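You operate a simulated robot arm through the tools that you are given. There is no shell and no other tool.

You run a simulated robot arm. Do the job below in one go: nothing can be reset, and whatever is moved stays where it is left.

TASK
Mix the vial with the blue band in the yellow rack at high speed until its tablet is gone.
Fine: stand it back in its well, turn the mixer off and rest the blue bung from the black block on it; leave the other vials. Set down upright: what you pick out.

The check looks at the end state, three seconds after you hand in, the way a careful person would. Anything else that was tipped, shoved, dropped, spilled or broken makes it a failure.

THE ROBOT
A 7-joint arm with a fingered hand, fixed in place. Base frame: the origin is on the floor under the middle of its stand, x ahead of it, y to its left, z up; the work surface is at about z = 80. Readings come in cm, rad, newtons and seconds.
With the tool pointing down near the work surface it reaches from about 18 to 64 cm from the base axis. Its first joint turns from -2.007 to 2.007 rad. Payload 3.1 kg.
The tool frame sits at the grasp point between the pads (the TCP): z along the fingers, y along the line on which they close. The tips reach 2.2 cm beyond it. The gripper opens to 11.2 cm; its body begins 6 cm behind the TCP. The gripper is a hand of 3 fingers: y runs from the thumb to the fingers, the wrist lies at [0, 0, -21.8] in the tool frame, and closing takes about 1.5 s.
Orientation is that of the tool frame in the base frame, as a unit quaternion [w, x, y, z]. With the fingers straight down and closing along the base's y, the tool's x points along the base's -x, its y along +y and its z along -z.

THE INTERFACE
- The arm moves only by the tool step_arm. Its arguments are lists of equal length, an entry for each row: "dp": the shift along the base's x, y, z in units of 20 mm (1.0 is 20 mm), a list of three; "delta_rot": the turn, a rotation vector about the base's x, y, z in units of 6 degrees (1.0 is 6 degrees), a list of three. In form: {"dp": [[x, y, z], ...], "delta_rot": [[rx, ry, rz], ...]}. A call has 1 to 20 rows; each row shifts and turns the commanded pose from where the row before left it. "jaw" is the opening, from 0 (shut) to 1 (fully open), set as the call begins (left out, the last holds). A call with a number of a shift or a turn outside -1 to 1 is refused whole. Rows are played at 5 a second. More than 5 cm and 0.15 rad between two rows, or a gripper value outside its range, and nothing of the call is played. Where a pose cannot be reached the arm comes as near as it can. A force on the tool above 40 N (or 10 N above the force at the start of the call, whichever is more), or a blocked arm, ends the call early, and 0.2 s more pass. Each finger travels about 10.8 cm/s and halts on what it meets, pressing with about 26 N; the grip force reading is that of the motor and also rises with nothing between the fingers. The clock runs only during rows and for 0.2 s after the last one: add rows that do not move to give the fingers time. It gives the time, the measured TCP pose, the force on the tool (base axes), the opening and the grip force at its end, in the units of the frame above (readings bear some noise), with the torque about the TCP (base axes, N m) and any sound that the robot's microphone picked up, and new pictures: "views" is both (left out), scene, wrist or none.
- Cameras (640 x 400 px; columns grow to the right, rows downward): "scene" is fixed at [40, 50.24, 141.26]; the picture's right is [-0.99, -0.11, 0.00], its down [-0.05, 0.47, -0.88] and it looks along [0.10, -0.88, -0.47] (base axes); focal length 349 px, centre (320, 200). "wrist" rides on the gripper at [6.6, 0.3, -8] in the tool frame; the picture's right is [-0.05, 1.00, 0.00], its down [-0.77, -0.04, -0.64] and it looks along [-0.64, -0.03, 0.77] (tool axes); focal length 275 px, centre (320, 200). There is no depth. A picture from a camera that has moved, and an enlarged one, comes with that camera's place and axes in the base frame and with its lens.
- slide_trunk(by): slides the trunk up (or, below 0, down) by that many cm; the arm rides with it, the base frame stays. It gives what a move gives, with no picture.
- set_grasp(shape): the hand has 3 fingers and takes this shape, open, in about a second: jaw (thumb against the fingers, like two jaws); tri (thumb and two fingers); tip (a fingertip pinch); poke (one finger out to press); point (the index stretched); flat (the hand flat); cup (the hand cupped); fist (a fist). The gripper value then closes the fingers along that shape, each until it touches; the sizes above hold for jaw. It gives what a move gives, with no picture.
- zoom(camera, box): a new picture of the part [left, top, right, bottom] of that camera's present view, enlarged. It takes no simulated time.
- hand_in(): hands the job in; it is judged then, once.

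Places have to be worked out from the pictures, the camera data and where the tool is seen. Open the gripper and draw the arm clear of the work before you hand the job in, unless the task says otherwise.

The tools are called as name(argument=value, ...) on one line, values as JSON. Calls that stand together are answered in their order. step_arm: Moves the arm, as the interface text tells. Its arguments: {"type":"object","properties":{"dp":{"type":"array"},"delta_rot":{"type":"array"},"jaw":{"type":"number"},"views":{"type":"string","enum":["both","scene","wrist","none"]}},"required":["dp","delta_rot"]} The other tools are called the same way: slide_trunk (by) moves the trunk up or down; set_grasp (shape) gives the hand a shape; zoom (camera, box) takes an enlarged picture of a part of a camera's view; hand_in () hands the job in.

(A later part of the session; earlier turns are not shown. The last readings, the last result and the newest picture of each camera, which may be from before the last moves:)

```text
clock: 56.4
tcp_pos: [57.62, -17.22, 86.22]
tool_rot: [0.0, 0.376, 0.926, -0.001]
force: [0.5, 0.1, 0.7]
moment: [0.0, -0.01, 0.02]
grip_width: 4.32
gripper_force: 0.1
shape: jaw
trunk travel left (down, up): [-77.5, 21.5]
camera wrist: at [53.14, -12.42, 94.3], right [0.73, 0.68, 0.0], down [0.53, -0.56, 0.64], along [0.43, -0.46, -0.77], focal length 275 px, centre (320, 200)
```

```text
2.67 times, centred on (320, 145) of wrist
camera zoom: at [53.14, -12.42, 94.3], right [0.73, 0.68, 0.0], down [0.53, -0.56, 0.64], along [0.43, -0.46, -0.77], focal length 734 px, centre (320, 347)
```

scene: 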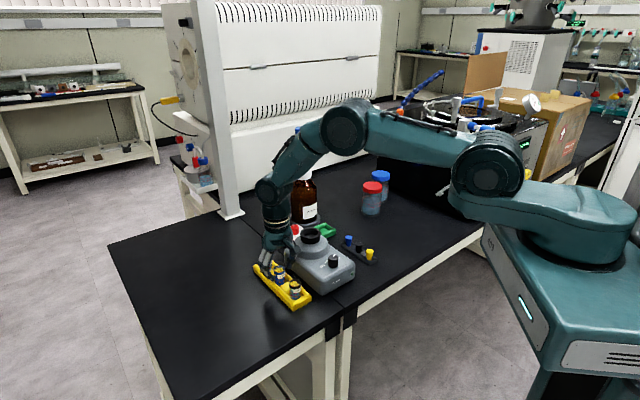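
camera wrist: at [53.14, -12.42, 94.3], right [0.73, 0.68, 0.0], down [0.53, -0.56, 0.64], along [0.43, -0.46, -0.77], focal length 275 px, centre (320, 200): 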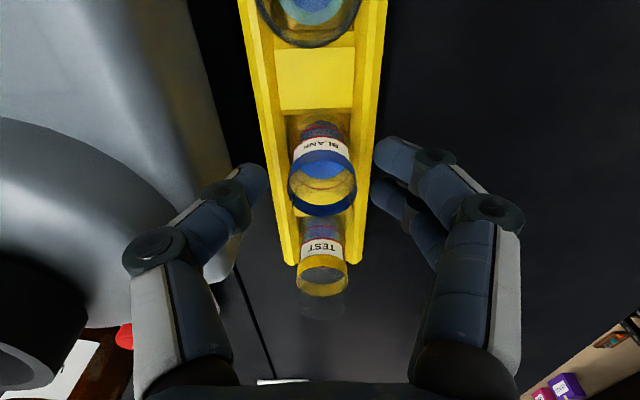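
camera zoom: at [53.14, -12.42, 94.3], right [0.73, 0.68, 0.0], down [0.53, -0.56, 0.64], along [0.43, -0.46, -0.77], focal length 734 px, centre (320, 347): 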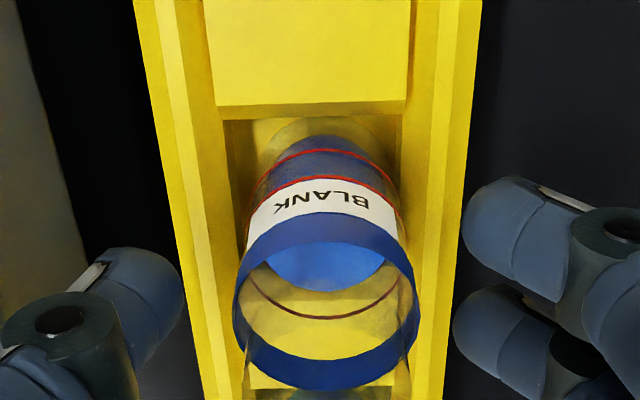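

The blue-band vial stands upright in its well and is released. I rise straight up and go back over the knob, yawing back to the HIGH grip angle.

step_arm(dp=[[0, 0, 0.3], [0, 0, 0.6], [0, 0, 0.9], [0, 0, 0.9], [0, 0, 0.9], [0, 0, 0.9], [0, 0, 0.9], [0, 0, 0.9], [-0.8, -0.118, 0], [-0.8, -0.118, 0], [-0.8, -0.118, 0], [-0.8, -0.118, 0], [-0.8, -0.118, 0], [-0.8, -0.118, 0], [-0.8, -0.118, -0.3], [-0.8, -0.118, -0.5], [0, 0, -0.5], [0, 0, -0.5], [0, 0, 0]], delta_rot=[[0, 0, 0], [0, 0, 0], [0, 0, 0], [0, 0, 0], [0, 0, 0], [0, 0, 0], [0, 0, 0], [0, 0, 0], [0, 0, -0.83], [0, 0, -0.83], [0, 0, -0.83], [0, 0, -0.83], [0, 0, -0.83], [0, 0, -0.83], [0, 0, -0.83], [0, 0, -0.83], [0, 0, 0], [0, 0, 0], [0, 0, 0]])

zoom(camera="wrist", box=[220, 20, 420, 200])

zoom(camera="scene", box=[250, 215, 370, 315])

```text
clock: 60.4
tcp_pos: [44.79, -19.1, 95.2]
tool_rot: [0.001, 0.669, 0.743, 0.0]
force: [-0.1, 0.1, 0.1]
moment: [0.0, -0.05, -0.01]
grip_width: 4.35
gripper_force: 0.1
shape: jaw
trunk travel left (down, up): [-77.5, 21.5]
camera wrist: at [44.42, -12.56, 103.25], right [1.0, 0.06, 0.0], down [0.04, -0.77, 0.64], along [0.04, -0.63, -0.77], focal length 275 px, centre (320, 200)
```

scene: 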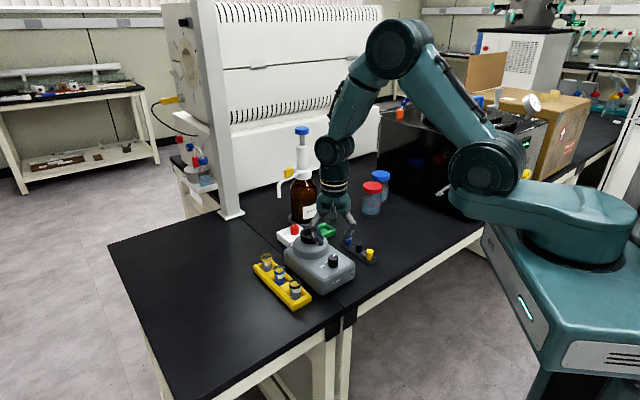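
wrist: 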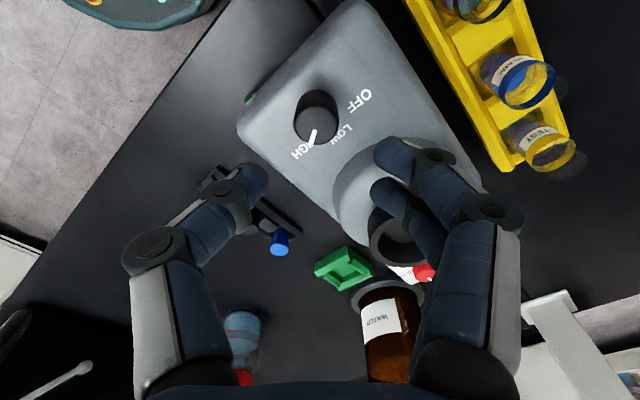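

```text
2.22 times, centred on (320, 110) of wrist
camera zoom: at [44.42, -12.56, 103.25], right [1.0, 0.06, 0.0], down [0.04, -0.77, 0.64], along [0.04, -0.63, -0.77], focal length 612 px, centre (320, 400)
```

zoom: 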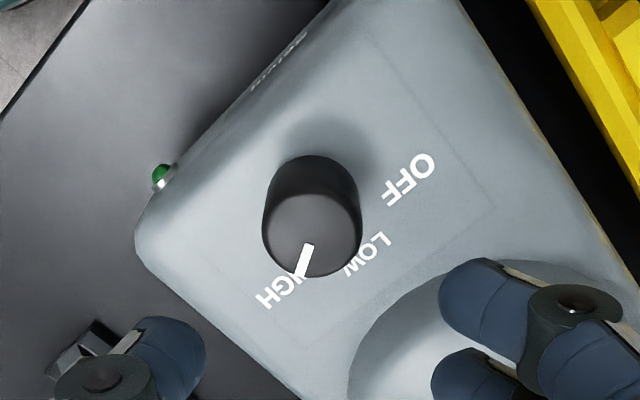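

```text
4.00 times, centred on (310, 265) of scene
camera zoom: at [40.0, 50.24, 141.26], right [-0.99, -0.11, 0.0], down [-0.05, 0.47, -0.88], along [0.1, -0.88, -0.47], focal length 1398 px, centre (360, -60)
```

zoom: 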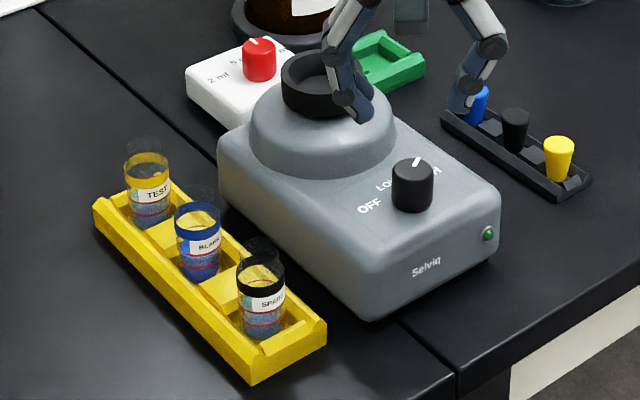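

The rack is in order and the pointer is on HIGH. I lower onto the knob, nudging 1.4 mm in -x to centre, with the fingers at 0.5.

step_arm(dp=[[-0.07, -0.01, -0.7], [0, 0, -0.7], [0, 0, -0.7], [0, 0, -0.6], [0, 0, -0.4], [0, 0, -0.2], [0, 0, 0]], delta_rot=[[0, 0, 0], [0, 0, 0], [0, 0, 0], [0, 0, 0], [0, 0, 0], [0, 0, 0], [0, 0, 0]], jaw=0.5)

step_arm(dp=[[0, 0, 0], [0, 0, 0], [0, 0, 0], [0, 0, 0], [0, 0, 0], [0, 0, 0], [0, 0, 0], [0, 0, 0]], delta_rot=[[0, 0, 0], [0, 0, 0], [0, 0, 0], [0, 0, 0], [0, 0, 0], [0, 0, 0], [0, 0, 0], [0, 0, 0]], jaw=0.0)

```text
clock: 62.0
tcp_pos: [44.6, -19.1, 88.76]
tool_rot: [0.0, 0.67, 0.743, 0.0]
force: [0.2, -0.5, -0.9]
moment: [-0.01, -0.02, -0.02]
grip_width: 5.55
gripper_force: 0.0
shape: jaw
trunk travel left (down, up): [-77.5, 21.5]
camera wrist: at [44.33, -12.57, 96.68], right [1.0, 0.06, 0.0], down [0.04, -0.77, 0.64], along [0.04, -0.63, -0.77], focal length 275 px, centre (320, 200)
```

scene: 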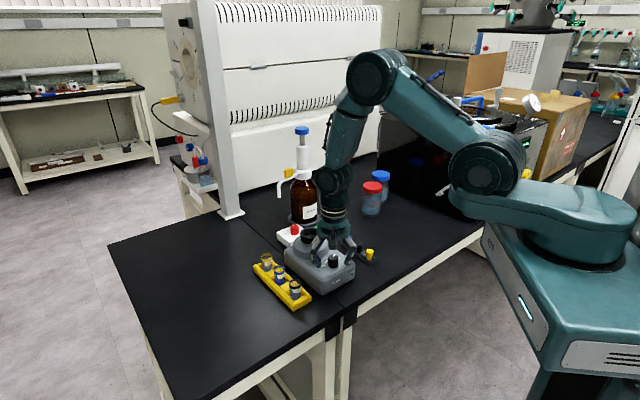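
wrist: 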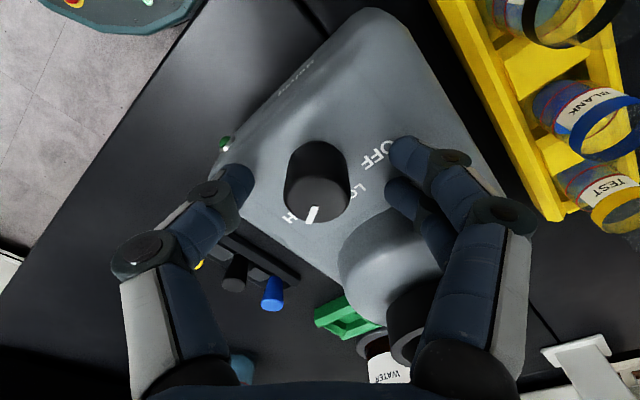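

```text
clock: 63.8
tcp_pos: [44.75, -19.14, 88.63]
tool_rot: [0.0, 0.669, 0.743, 0.0]
force: [-1.0, -0.2, -4.1]
moment: [0.02, 0.04, 0.03]
grip_width: 1.73
gripper_force: 26.5
shape: jaw
trunk travel left (down, up): [-77.5, 21.5]
camera wrist: at [44.34, -12.58, 96.68], right [1.0, 0.06, 0.0], down [0.04, -0.77, 0.64], along [0.04, -0.63, -0.77], focal length 275 px, centre (320, 200)
```

scene: 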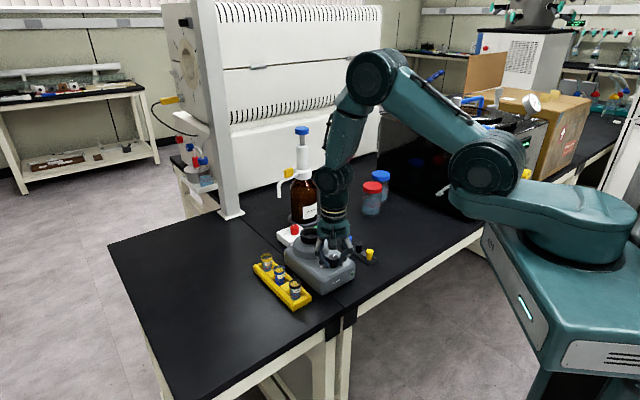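
wrist: 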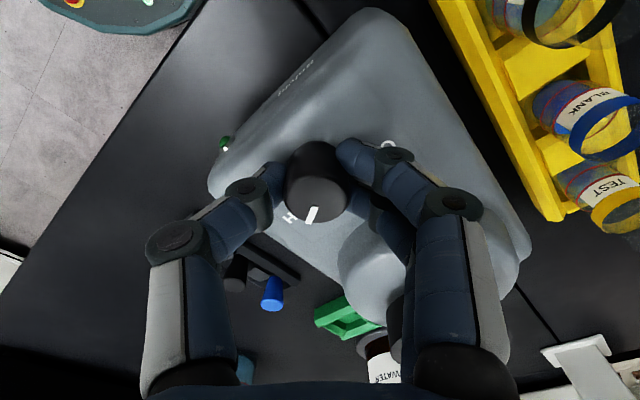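

The knob is gripped again. I turn it back by +120° to OFF.

step_arm(dp=[[0, 0, 0], [0, 0, 0], [0, 0, 0], [0, 0, 0], [0, 0, 0], [0, 0, 0], [0, 0, 0], [0, 0, 0], [0, 0, 0], [0, 0, 0], [0, 0, 0], [0, 0, 0], [0, 0, 0], [0, 0, 0], [0, 0, 0], [0, 0, 0], [0, 0, 0], [0, 0, 0], [0, 0, 0], [0, 0, 0]], delta_rot=[[0, 0, 1], [0, 0, 1], [0, 0, 1], [0, 0, 1], [0, 0, 1], [0, 0, 1], [0, 0, 1], [0, 0, 1], [0, 0, 1], [0, 0, 1], [0, 0, 1], [0, 0, 1], [0, 0, 1], [0, 0, 1], [0, 0, 1], [0, 0, 1], [0, 0, 1], [0, 0, 1], [0, 0, 1], [0, 0, 1]])

zoom(camera="wrist", box=[220, 60, 420, 260])

```text
clock: 68.0
tcp_pos: [44.68, -19.17, 88.71]
tool_rot: [-0.001, -0.31, 0.951, 0.0]
force: [-5.6, 6.5, -7.4]
moment: [0.16, 0.14, 0.01]
grip_width: 1.64
gripper_force: 25.8
shape: jaw
trunk travel left (down, up): [-77.5, 21.5]
camera wrist: at [39.16, -22.78, 96.73], right [-0.55, 0.83, 0.0], down [0.65, 0.43, 0.64], along [0.53, 0.35, -0.77], focal length 275 px, centre (320, 200)
```

scene: 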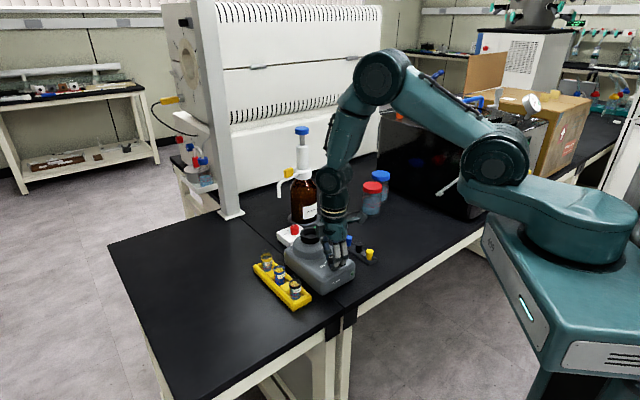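
wrist: 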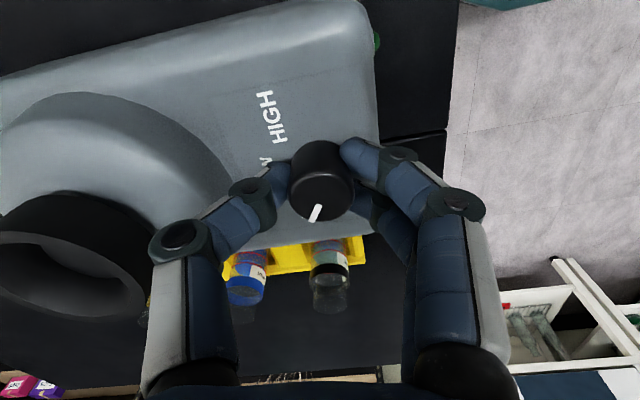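

```text
2.00 times, centred on (320, 160) of wrist
camera zoom: at [39.16, -22.78, 96.73], right [-0.55, 0.83, 0.0], down [0.65, 0.43, 0.64], along [0.53, 0.35, -0.77], focal length 551 px, centre (320, 280)
```

zoom: 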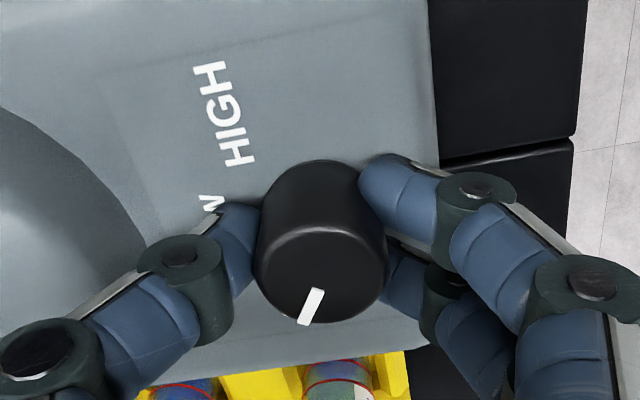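

The pointer is back where OFF was. I open the fingers and rise to confirm it against the label.

step_arm(dp=[[0, 0, 0], [0, 0, 0], [0, 0, 0], [0, 0, 0], [0, 0, 0.3], [0, 0, 0.6], [0, 0, 0.9], [0, 0, 0.9], [0, 0, 0.9], [0, 0, 0.2], [0, 0, 0]], delta_rot=[[0, 0, 0], [0, 0, 0], [0, 0, 0], [0, 0, 0], [0, 0, 0], [0, 0, 0], [0, 0, 0], [0, 0, 0], [0, 0, 0], [0, 0, 0], [0, 0, 0]], jaw=0.5)

zoom(camera="wrist", box=[240, 40, 400, 200])

zoom(camera="scene", box=[250, 215, 385, 315])

```text
clock: 70.4
tcp_pos: [44.68, -19.15, 96.2]
tool_rot: [0.0, -0.309, 0.951, 0.0]
force: [-1.2, -0.2, 0.1]
moment: [0.0, 0.03, 0.01]
grip_width: 5.55
gripper_force: 0.1
shape: jaw
trunk travel left (down, up): [-77.5, 21.5]
camera wrist: at [39.16, -22.84, 104.27], right [-0.55, 0.84, 0.0], down [0.65, 0.42, 0.64], along [0.53, 0.35, -0.77], focal length 275 px, centre (320, 200)
```

scene: 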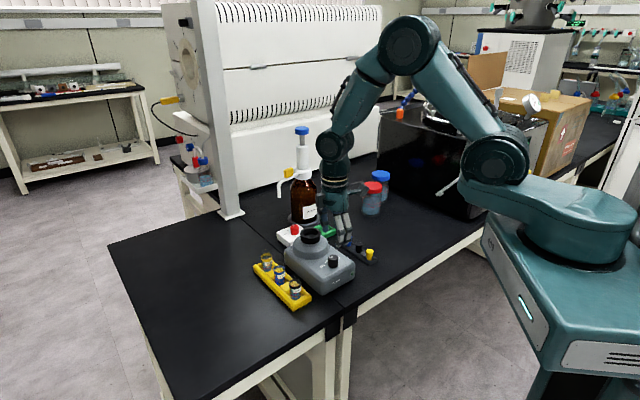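
wrist: 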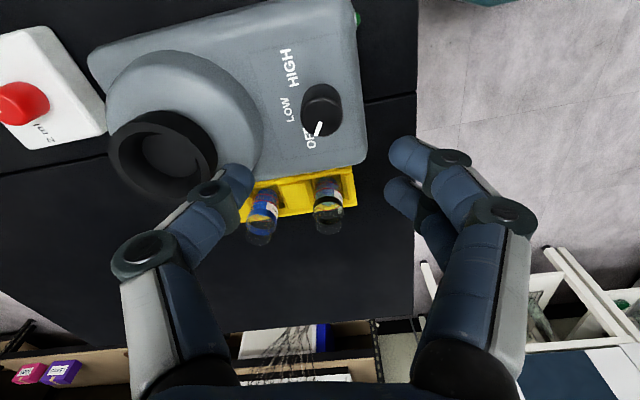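

```text
2.50 times, centred on (320, 120) of wrist
camera zoom: at [39.16, -22.84, 104.27], right [-0.55, 0.84, 0.0], down [0.65, 0.42, 0.64], along [0.53, 0.35, -0.77], focal length 688 px, centre (320, 400)
```

zoom: 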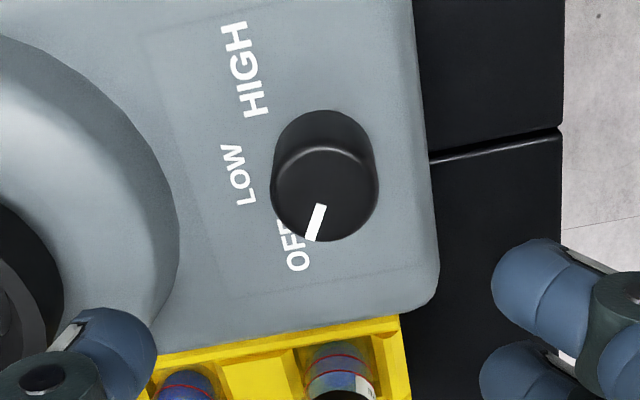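

```text
4.00 times, centred on (318, 265) of scene
camera zoom: at [40.0, 50.24, 141.26], right [-0.99, -0.11, 0.0], down [-0.05, 0.47, -0.88], along [0.1, -0.88, -0.47], focal length 1398 px, centre (330, -60)
```

zoom: 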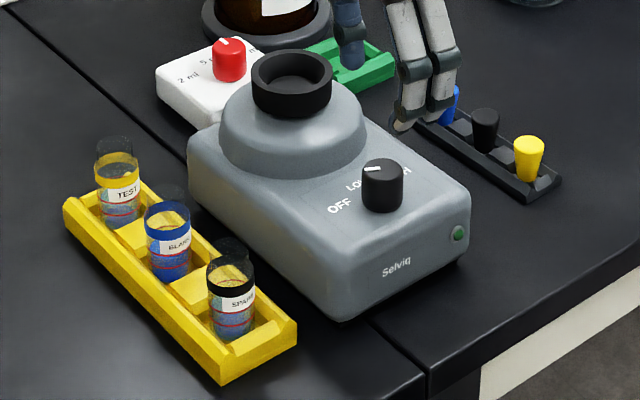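

The knob reads OFF exactly as at the start. Next I go to the blue bung: over (41.2, -36.1) at z of about 96, yawing -80° so the fingers close across the black block.

step_arm(dp=[[-0.124, -0.605, 0.1], [-0.124, -0.605, 0.1], [-0.124, -0.605, 0], [-0.124, -0.605, 0], [-0.124, -0.605, 0], [-0.124, -0.605, 0], [-0.124, -0.605, 0], [-0.124, -0.605, 0], [-0.124, -0.605, 0], [-0.124, -0.605, 0], [-0.124, -0.605, 0], [-0.124, -0.605, 0], [-0.124, -0.605, -0.1], [-0.124, -0.605, -0.1], [0, 0, -0.5], [0, 0, -0.5], [0, 0, 0]], delta_rot=[[0, 0, -0.952], [0, 0, -0.952], [0, 0, -0.952], [0, 0, -0.952], [0, 0, -0.952], [0, 0, -0.952], [0, 0, -0.952], [0, 0, -0.952], [0, 0, -0.952], [0, 0, -0.952], [0, 0, -0.952], [0, 0, -0.952], [0, 0, -0.952], [0, 0, -0.952], [0, 0, 0], [0, 0, 0], [0, 0, 0]], jaw=0.42)

zoom(camera="wrist", box=[240, 40, 400, 200])

zoom(camera="scene", box=[310, 190, 400, 280])

```text
clock: 74.0
tcp_pos: [41.2, -36.22, 94.36]
tool_rot: [0.0, 0.375, 0.927, 0.0]
force: [-0.1, -0.6, 0.2]
moment: [-0.04, -0.02, 0.0]
grip_width: 4.74
gripper_force: 0.2
shape: jaw
trunk travel left (down, up): [-77.5, 21.5]
camera wrist: at [36.68, -31.34, 102.28], right [0.73, 0.69, 0.0], down [0.53, -0.56, 0.64], along [0.44, -0.46, -0.77], focal length 275 px, centre (320, 200)
```

scene: 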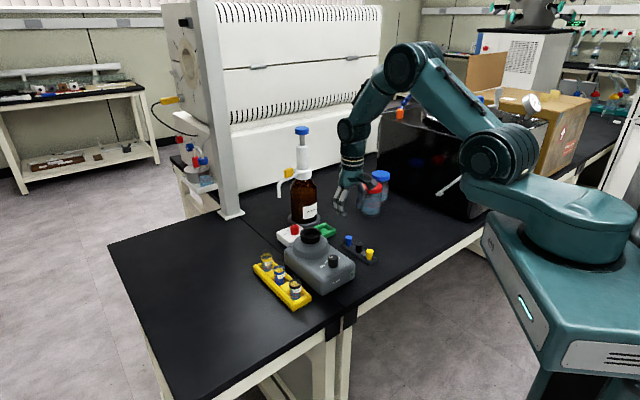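
wrist: 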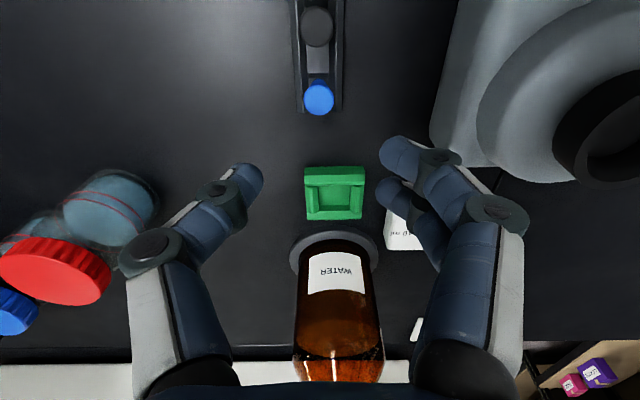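

```text
2.50 times, centred on (320, 120) of wrist
camera zoom: at [36.68, -31.34, 102.28], right [0.73, 0.69, 0.0], down [0.53, -0.56, 0.64], along [0.44, -0.46, -0.77], focal length 688 px, centre (320, 400)
```

zoom: 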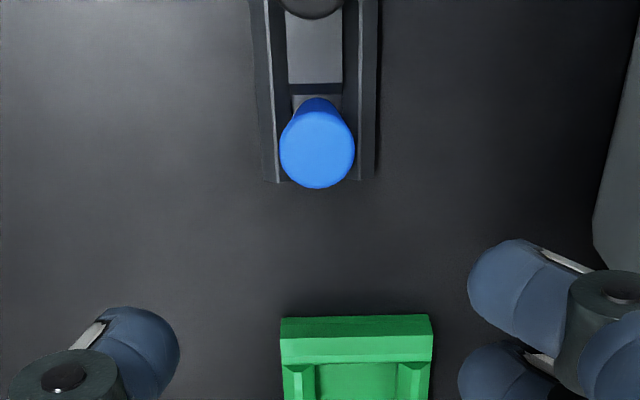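

```text
4.44 times, centred on (355, 235) of scene
camera zoom: at [40.0, 50.24, 141.26], right [-0.99, -0.11, 0.0], down [-0.05, 0.47, -0.88], along [0.1, -0.88, -0.47], focal length 1553 px, centre (164, 44)
```

zoom: 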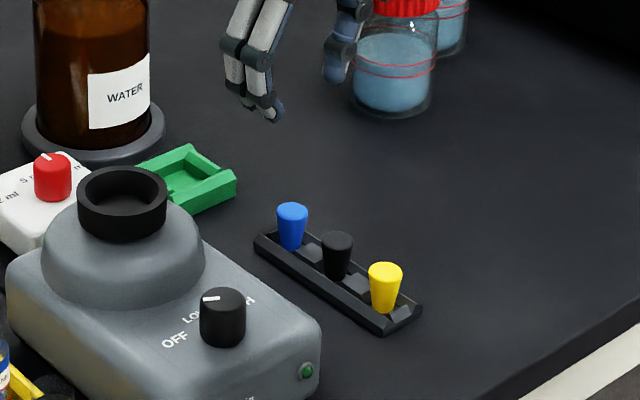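

Triangulation puts the blue bung's top at (41.31, -36.40, 83.0), 2.1 cm across. I correct by (+0.9, -2.6) mm and lower to about z = 86 for a check.

step_arm(dp=[[0.045, -0.13, -0.5], [0, 0, -0.8], [0, 0, -0.8], [0, 0, -0.8], [0, 0, -0.7], [0, 0, -0.5], [0, 0, 0]], delta_rot=[[0, 0, 0], [0, 0, 0], [0, 0, 0], [0, 0, 0], [0, 0, 0], [0, 0, 0], [0, 0, 0]])

zoom(camera="wrist", box=[220, 90, 420, 240])

zoom(camera="scene", box=[310, 190, 390, 280])

```text
clock: 75.6
tcp_pos: [41.25, -36.38, 86.02]
tool_rot: [0.0, 0.375, 0.927, 0.0]
force: [-0.2, 0.0, 0.4]
moment: [-0.02, -0.01, 0.03]
grip_width: 4.76
gripper_force: 0.1
shape: jaw
trunk travel left (down, up): [-77.5, 21.5]
camera wrist: at [36.74, -31.61, 94.09], right [0.73, 0.69, 0.0], down [0.53, -0.56, 0.64], along [0.44, -0.46, -0.77], focal length 275 px, centre (320, 200)
```

scene: 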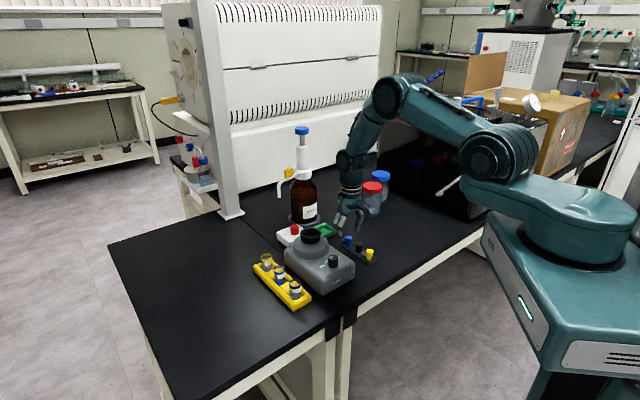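
wrist: 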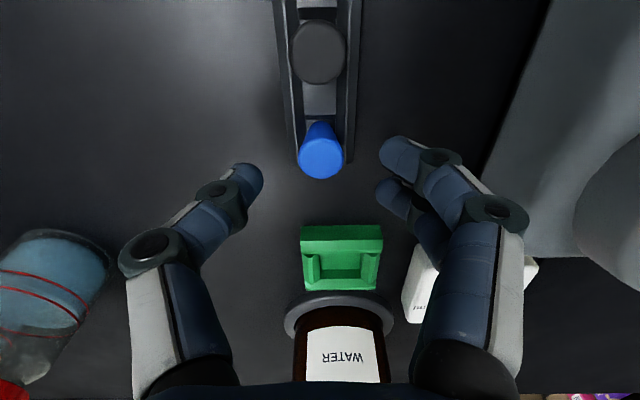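

```text
2.67 times, centred on (320, 165) of wrist
camera zoom: at [36.74, -31.61, 94.09], right [0.73, 0.69, 0.0], down [0.53, -0.56, 0.64], along [0.44, -0.46, -0.77], focal length 734 px, centre (320, 293)
```

zoom: 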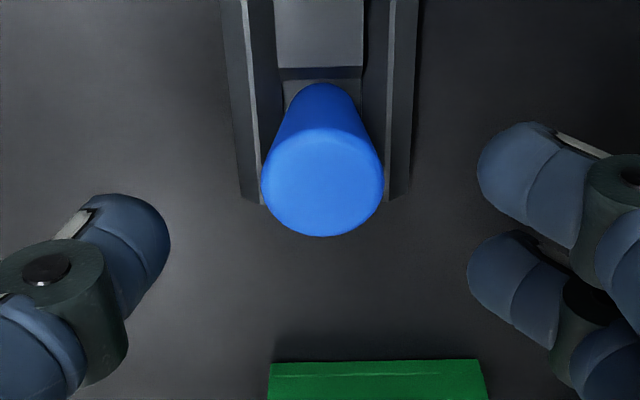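

```text
4.44 times, centred on (350, 235) of scene
camera zoom: at [40.0, 50.24, 141.26], right [-0.99, -0.11, 0.0], down [-0.05, 0.47, -0.88], along [0.1, -0.88, -0.47], focal length 1553 px, centre (187, 44)
```

zoom: 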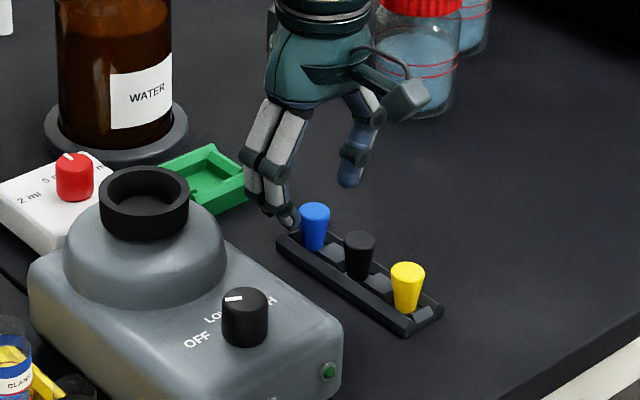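

The bung is centred under the tool. I lower the final 1.8 cm so only the fingertips reach its upper part.

step_arm(dp=[[0, 0, -0.25], [0, 0, -0.25], [0, 0, -0.25], [0, 0, -0.15], [0, 0, 0]], delta_rot=[[0, 0, 0], [0, 0, 0], [0, 0, 0], [0, 0, 0], [0, 0, 0]])

zoom(camera="wrist", box=[220, 90, 420, 240])

zoom(camera="scene", box=[325, 210, 385, 270])

```text
clock: 76.8
tcp_pos: [41.28, -36.37, 84.29]
tool_rot: [0.0, 0.374, 0.927, 0.001]
force: [0.1, 0.2, -0.3]
moment: [-0.02, 0.06, 0.0]
grip_width: 4.78
gripper_force: 0.1
shape: jaw
trunk travel left (down, up): [-77.5, 21.5]
camera wrist: at [36.75, -31.57, 92.29], right [0.73, 0.69, 0.0], down [0.53, -0.56, 0.64], along [0.44, -0.46, -0.77], focal length 275 px, centre (320, 200)
```

scene: 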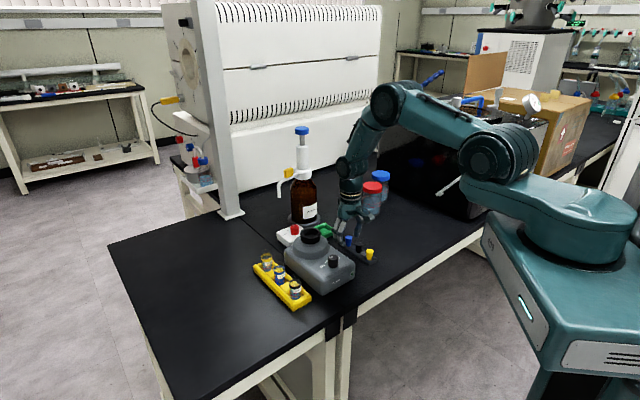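
wrist: 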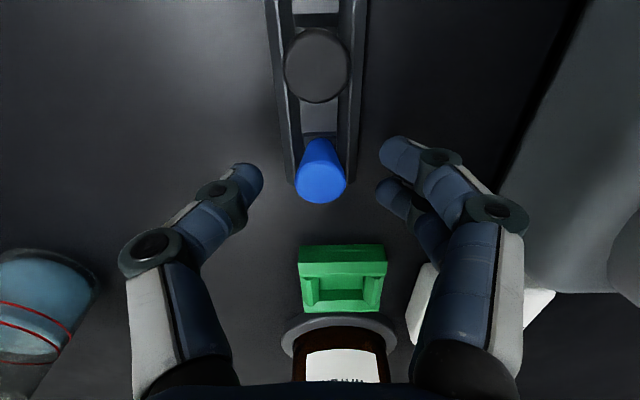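

```text
2.67 times, centred on (320, 165) of wrist
camera zoom: at [36.75, -31.57, 92.29], right [0.73, 0.69, 0.0], down [0.53, -0.56, 0.64], along [0.44, -0.46, -0.77], focal length 734 px, centre (320, 293)
```

zoom: 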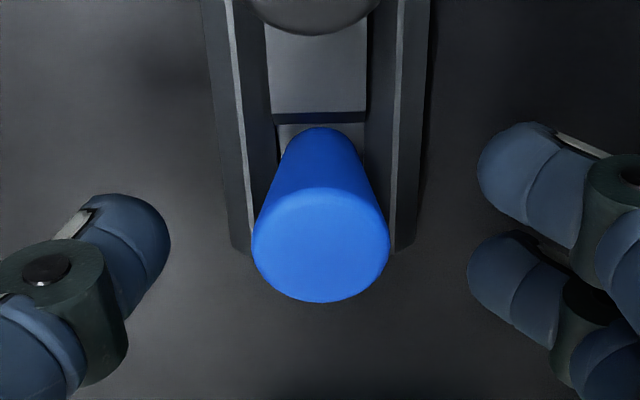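

```text
6.67 times, centred on (355, 240) of scene
camera zoom: at [40.0, 50.24, 141.26], right [-0.99, -0.11, 0.0], down [-0.05, 0.47, -0.88], along [0.1, -0.88, -0.47], focal length 2329 px, centre (87, -67)
```

zoom: 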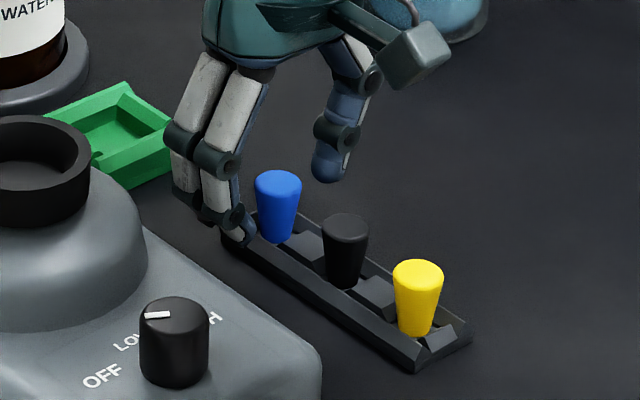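

The fingertips hang close to the block's rails, so I raise 2.5 mm before closing on the bung's upper part.

step_arm(dp=[[0, 0, 0.12], [0, 0, 0]], delta_rot=[[0, 0, 0], [0, 0, 0]], views="none")

step_arm(dp=[[0, 0, 0], [0, 0, 0], [0, 0, 0], [0, 0, 0], [0, 0, 0], [0, 0, 0], [0, 0, 0], [0, 0, 0]], delta_rot=[[0, 0, 0], [0, 0, 0], [0, 0, 0], [0, 0, 0], [0, 0, 0], [0, 0, 0], [0, 0, 0], [0, 0, 0]], jaw=0.0)

zoom(camera="wrist", box=[220, 90, 420, 240])

zoom(camera="scene", box=[325, 210, 385, 270])

```text
clock: 77.4
tcp_pos: [41.31, -36.33, 84.62]
tool_rot: [-0.001, 0.375, 0.927, 0.0]
force: [-0.1, 0.3, -0.1]
moment: [0.0, 0.0, -0.01]
grip_width: 4.78
gripper_force: 0.1
shape: jaw
trunk travel left (down, up): [-77.5, 21.5]
```

```text
clock: 79.2
tcp_pos: [41.24, -36.37, 84.49]
tool_rot: [0.0, 0.376, 0.927, 0.0]
force: [-0.4, -0.1, 0.7]
moment: [0.0, 0.02, -0.01]
grip_width: 1.13
gripper_force: 25.9
shape: jaw
trunk travel left (down, up): [-77.5, 21.5]
camera wrist: at [36.75, -31.57, 92.54], right [0.73, 0.69, 0.0], down [0.53, -0.56, 0.64], along [0.44, -0.46, -0.77], focal length 275 px, centre (320, 200)
```

scene: 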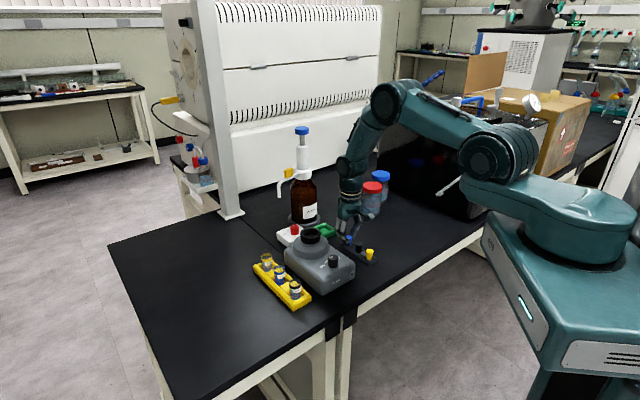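
wrist: 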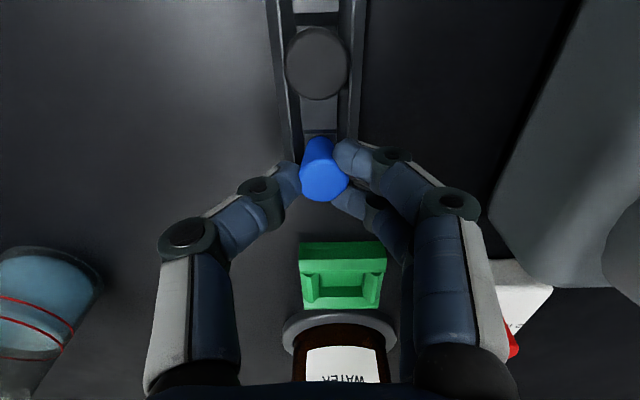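

```text
2.67 times, centred on (320, 165) of wrist
camera zoom: at [36.75, -31.57, 92.54], right [0.73, 0.69, 0.0], down [0.53, -0.56, 0.64], along [0.44, -0.46, -0.77], focal length 734 px, centre (320, 293)
```

zoom: 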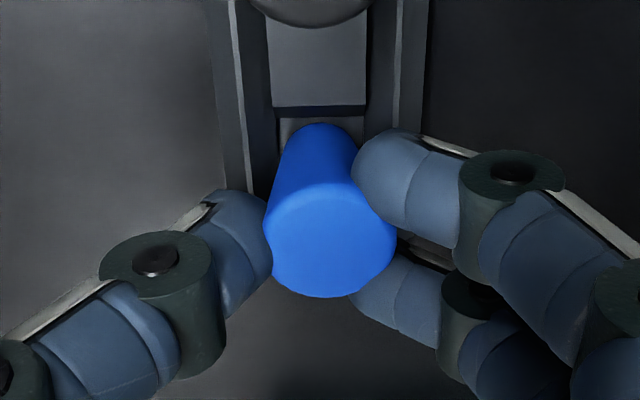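

```text
6.67 times, centred on (355, 240) of scene
camera zoom: at [40.0, 50.24, 141.26], right [-0.99, -0.11, 0.0], down [-0.05, 0.47, -0.88], along [0.1, -0.88, -0.47], focal length 2329 px, centre (87, -67)
```

zoom: 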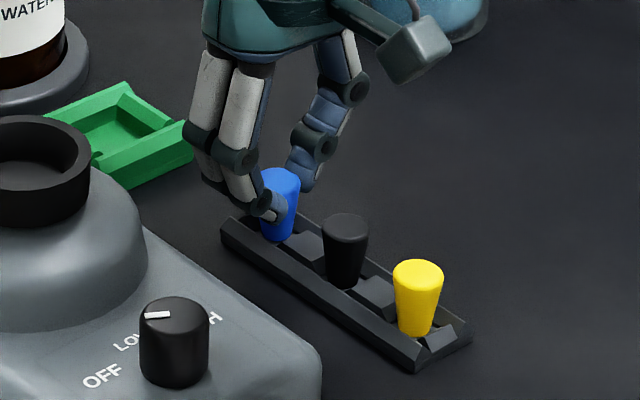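

The bung is held between the thumb and both fingers, about 1 cm below its top. I lift it slowly by 2 cm and check that it comes out.

step_arm(dp=[[0, 0, 0.1], [0, 0, 0.2], [0, 0, 0.3], [0, 0, 0.4], [0, 0, 0]], delta_rot=[[0, 0, 0], [0, 0, 0], [0, 0, 0], [0, 0, 0], [0, 0, 0]])

zoom(camera="wrist", box=[220, 90, 420, 240])

zoom(camera="scene", box=[325, 200, 385, 260])

```text
clock: 80.4
tcp_pos: [41.34, -36.41, 86.64]
tool_rot: [0.0, 0.375, 0.927, 0.0]
force: [0.0, -0.4, -0.4]
moment: [-0.01, 0.02, 0.02]
grip_width: 1.12
gripper_force: 25.9
shape: jaw
trunk travel left (down, up): [-77.5, 21.5]
camera wrist: at [36.73, -31.55, 94.56], right [0.73, 0.69, 0.0], down [0.53, -0.56, 0.64], along [0.44, -0.46, -0.77], focal length 275 px, centre (320, 200)
```

scene: 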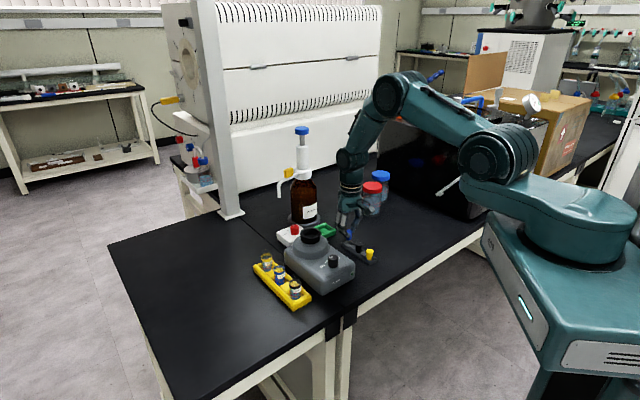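
wrist: 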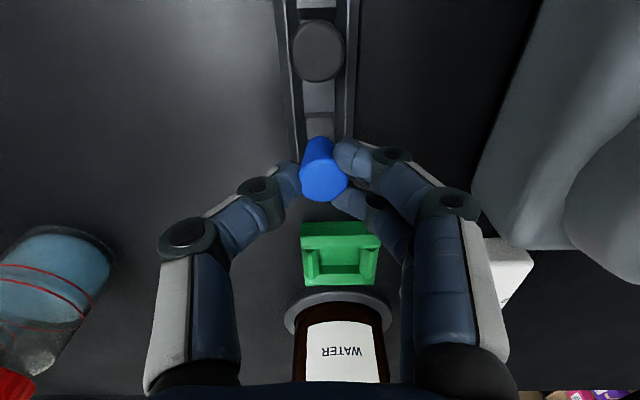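

```text
2.67 times, centred on (320, 165) of wrist
camera zoom: at [36.73, -31.55, 94.56], right [0.73, 0.69, 0.0], down [0.53, -0.56, 0.64], along [0.44, -0.46, -0.77], focal length 734 px, centre (320, 293)
```

zoom: 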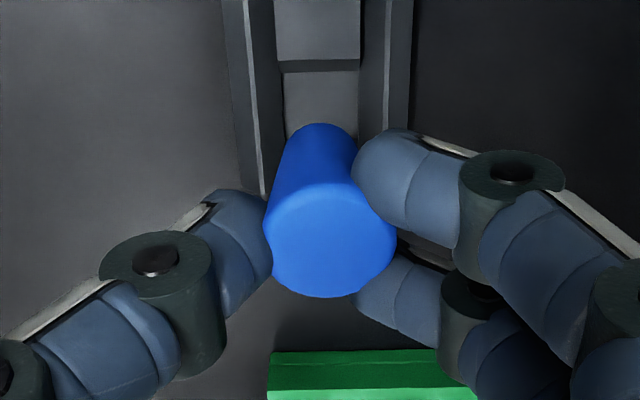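

```text
6.67 times, centred on (355, 230) of scene
camera zoom: at [40.0, 50.24, 141.26], right [-0.99, -0.11, 0.0], down [-0.05, 0.47, -0.88], along [0.1, -0.88, -0.47], focal length 2329 px, centre (87, 0)
```

zoom: 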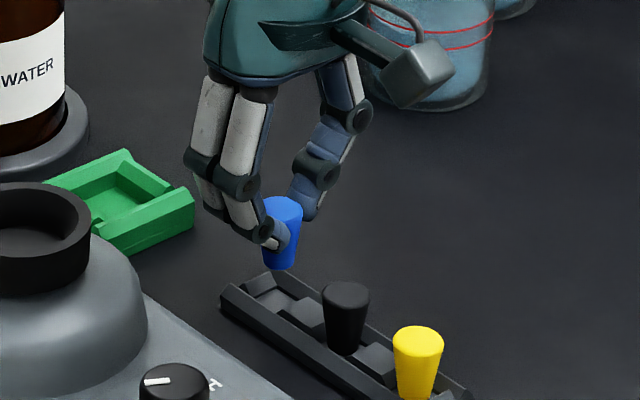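

The bung came out cleanly and hangs nearly straight. I raise it clear and carry it over the mixer to above the vial, aiming TCP at about (57.5, -17.0).

step_arm(dp=[[0, 0, 0.5], [0, 0, 0.9], [0, 0, 0.97], [0, 0, 0.97], [0, 0, 0.97], [0, 0, 0.97], [0, 0, 0.97], [0.4, 0.5, 0], [0.7, 0.83, 0], [0.7, 0.83, 0], [0.7, 0.83, 0], [0.7, 0.83, 0], [0.7, 0.83, 0], [0.7, 0.83, 0], [0.7, 0.83, 0], [0.7, 0.83, 0], [0.7, 0.83, 0], [0.7, 0.83, 0], [0.715, 0.865, 0], [0, 0, 0]], delta_rot=[[0, 0, 0], [0, 0, 0], [0, 0, 0], [0, 0, 0], [0, 0, 0], [0, 0, 0], [0, 0, 0], [0, 0, 0], [0, 0, 0], [0, 0, 0], [0, 0, 0], [0, 0, 0], [0, 0, 0], [0, 0, 0], [0, 0, 0], [0, 0, 0], [0, 0, 0], [0, 0, 0], [0, 0, 0], [0, 0, 0]])

zoom(camera="wrist", box=[220, 30, 420, 230])

zoom(camera="scene", box=[240, 190, 330, 310])

```text
clock: 84.6
tcp_pos: [57.44, -17.05, 98.98]
tool_rot: [0.0, 0.374, 0.927, 0.0]
force: [0.0, 0.2, 0.3]
moment: [-0.02, 0.01, -0.01]
grip_width: 1.06
gripper_force: 26.2
shape: jaw
trunk travel left (down, up): [-77.5, 21.5]
camera wrist: at [53.02, -12.28, 107.02], right [0.73, 0.69, 0.0], down [0.53, -0.56, 0.64], along [0.44, -0.46, -0.77], focal length 275 px, centre (320, 200)
```

scene: 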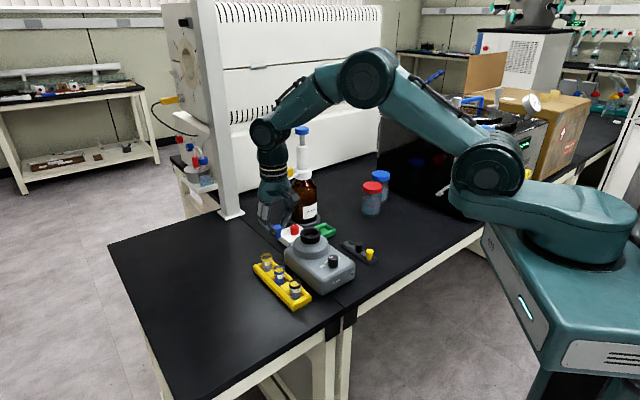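
wrist: 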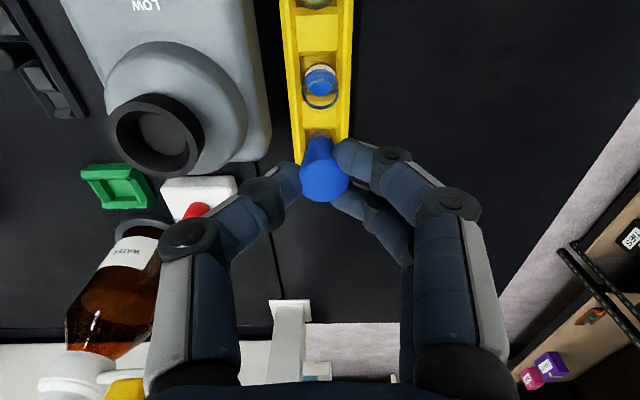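

```text
2.00 times, centred on (320, 130) of wrist
camera zoom: at [53.02, -12.28, 107.02], right [0.73, 0.69, 0.0], down [0.53, -0.56, 0.64], along [0.44, -0.46, -0.77], focal length 551 px, centre (320, 340)
```

zoom: 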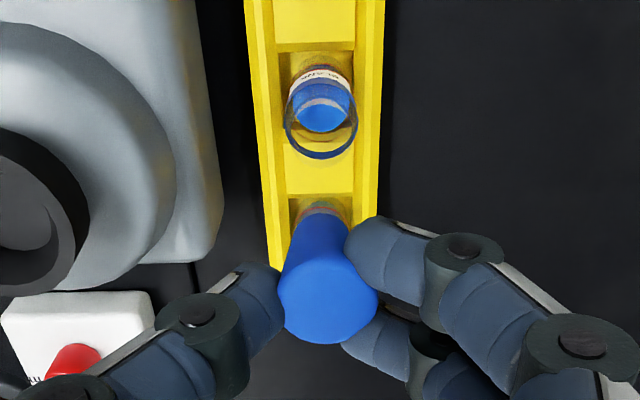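

```text
3.33 times, centred on (285, 250) of scene
camera zoom: at [40.0, 50.24, 141.26], right [-0.99, -0.11, 0.0], down [-0.05, 0.47, -0.88], along [0.1, -0.88, -0.47], focal length 1165 px, centre (437, 33)
```

zoom: 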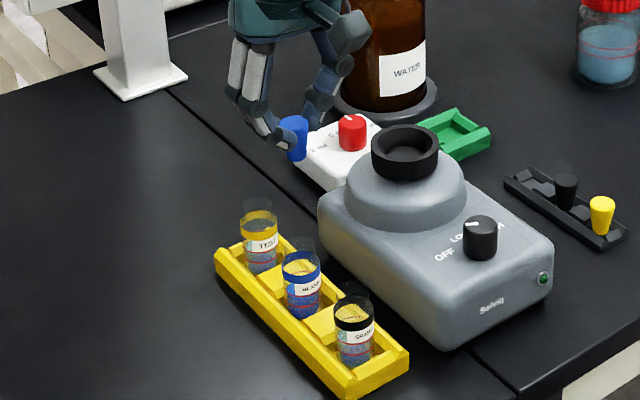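

I zoom on the vial mouth from here to fix its position before lowering.

zoom(camera="wrist", box=[290, 50, 350, 120])

zoom(camera="scene", box=[265, 215, 315, 295])

```text
5.71 times, centred on (320, 85) of wrist
camera zoom: at [53.02, -12.28, 107.02], right [0.73, 0.69, 0.0], down [0.53, -0.56, 0.64], along [0.44, -0.46, -0.77], focal length 1573 px, centre (320, 857)
```

zoom: 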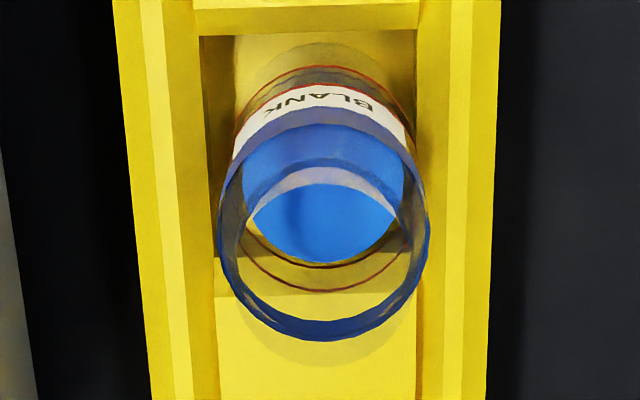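

```text
5.00 times, centred on (290, 255) of scene
camera zoom: at [40.0, 50.24, 141.26], right [-0.99, -0.11, 0.0], down [-0.05, 0.47, -0.88], along [0.1, -0.88, -0.47], focal length 1747 px, centre (470, -75)
```

zoom: 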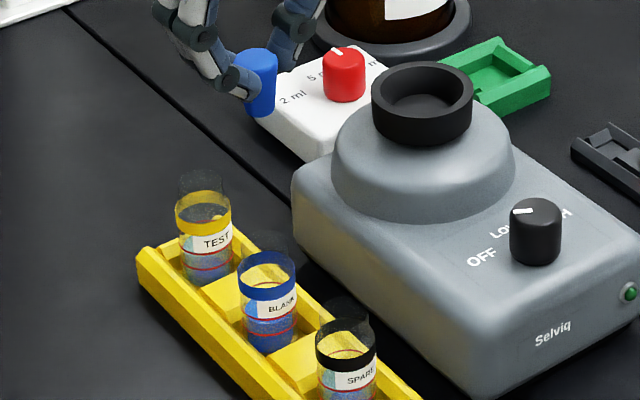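

The vial mouth is about 1–2 mm further forward than the bung's axis. I correct by (+0.8, -1.3) mm and lower until the bung is roughly 2 cm above the mouth.

step_arm(dp=[[0.04, -0.065, 0], [0, 0, -0.5], [0, 0, -0.7], [0, 0, -0.7], [0, 0, -0.6], [0, 0, -0.4], [0, 0, 0]], delta_rot=[[0, 0, 0], [0, 0, 0], [0, 0, 0], [0, 0, 0], [0, 0, 0], [0, 0, 0], [0, 0, 0]])

zoom(camera="wrist", box=[260, 80, 380, 220])

zoom(camera="scene", box=[260, 225, 310, 300])

```text
clock: 86.2
tcp_pos: [57.63, -17.06, 93.09]
tool_rot: [0.0, 0.375, 0.927, 0.0]
force: [0.3, -0.4, 0.3]
moment: [0.0, -0.01, -0.01]
grip_width: 1.09
gripper_force: 26.7
shape: jaw
trunk travel left (down, up): [-77.5, 21.5]
camera wrist: at [53.09, -12.37, 101.21], right [0.73, 0.69, 0.0], down [0.53, -0.56, 0.64], along [0.44, -0.46, -0.77], focal length 275 px, centre (320, 200)
```

scene: 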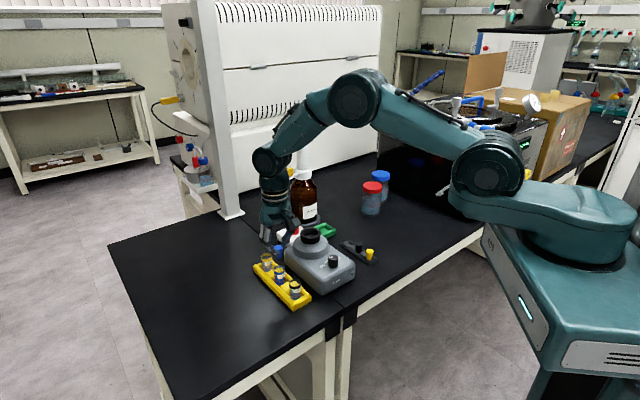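
wrist: 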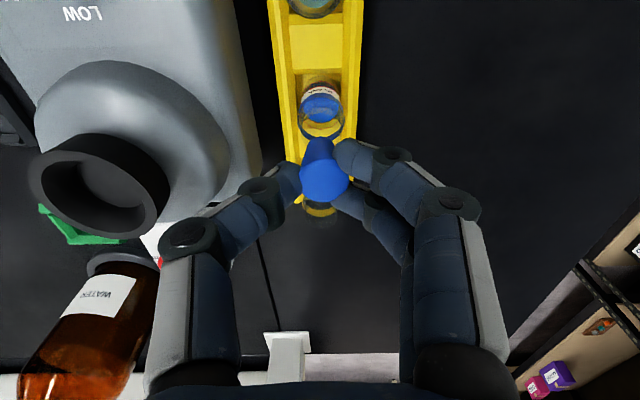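

```text
2.86 times, centred on (320, 150) of wrist
camera zoom: at [53.09, -12.37, 101.21], right [0.73, 0.69, 0.0], down [0.53, -0.56, 0.64], along [0.44, -0.46, -0.77], focal length 786 px, centre (320, 343)
```

zoom: 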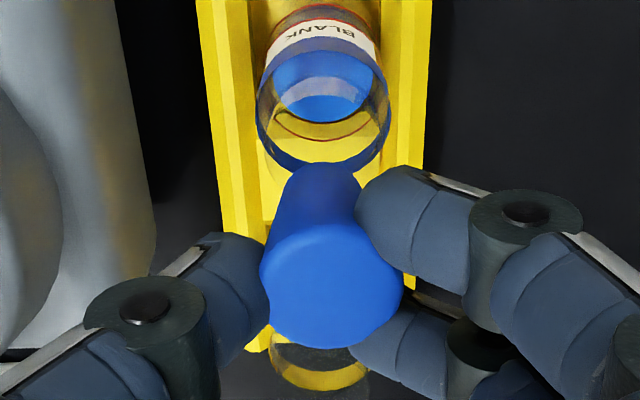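

```text
5.33 times, centred on (285, 262) of scene
camera zoom: at [40.0, 50.24, 141.26], right [-0.99, -0.11, 0.0], down [-0.05, 0.47, -0.88], along [0.1, -0.88, -0.47], focal length 1864 px, centre (507, -133)
```

zoom: 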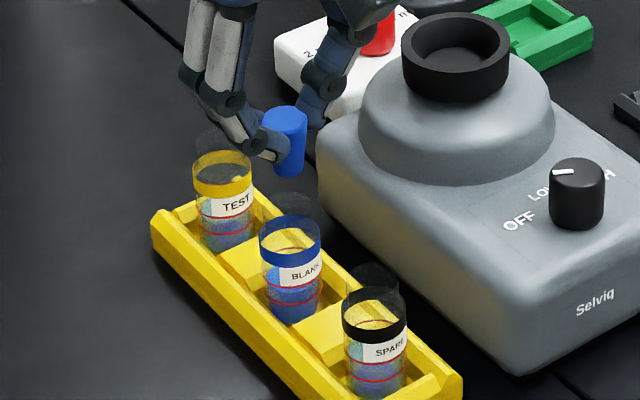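

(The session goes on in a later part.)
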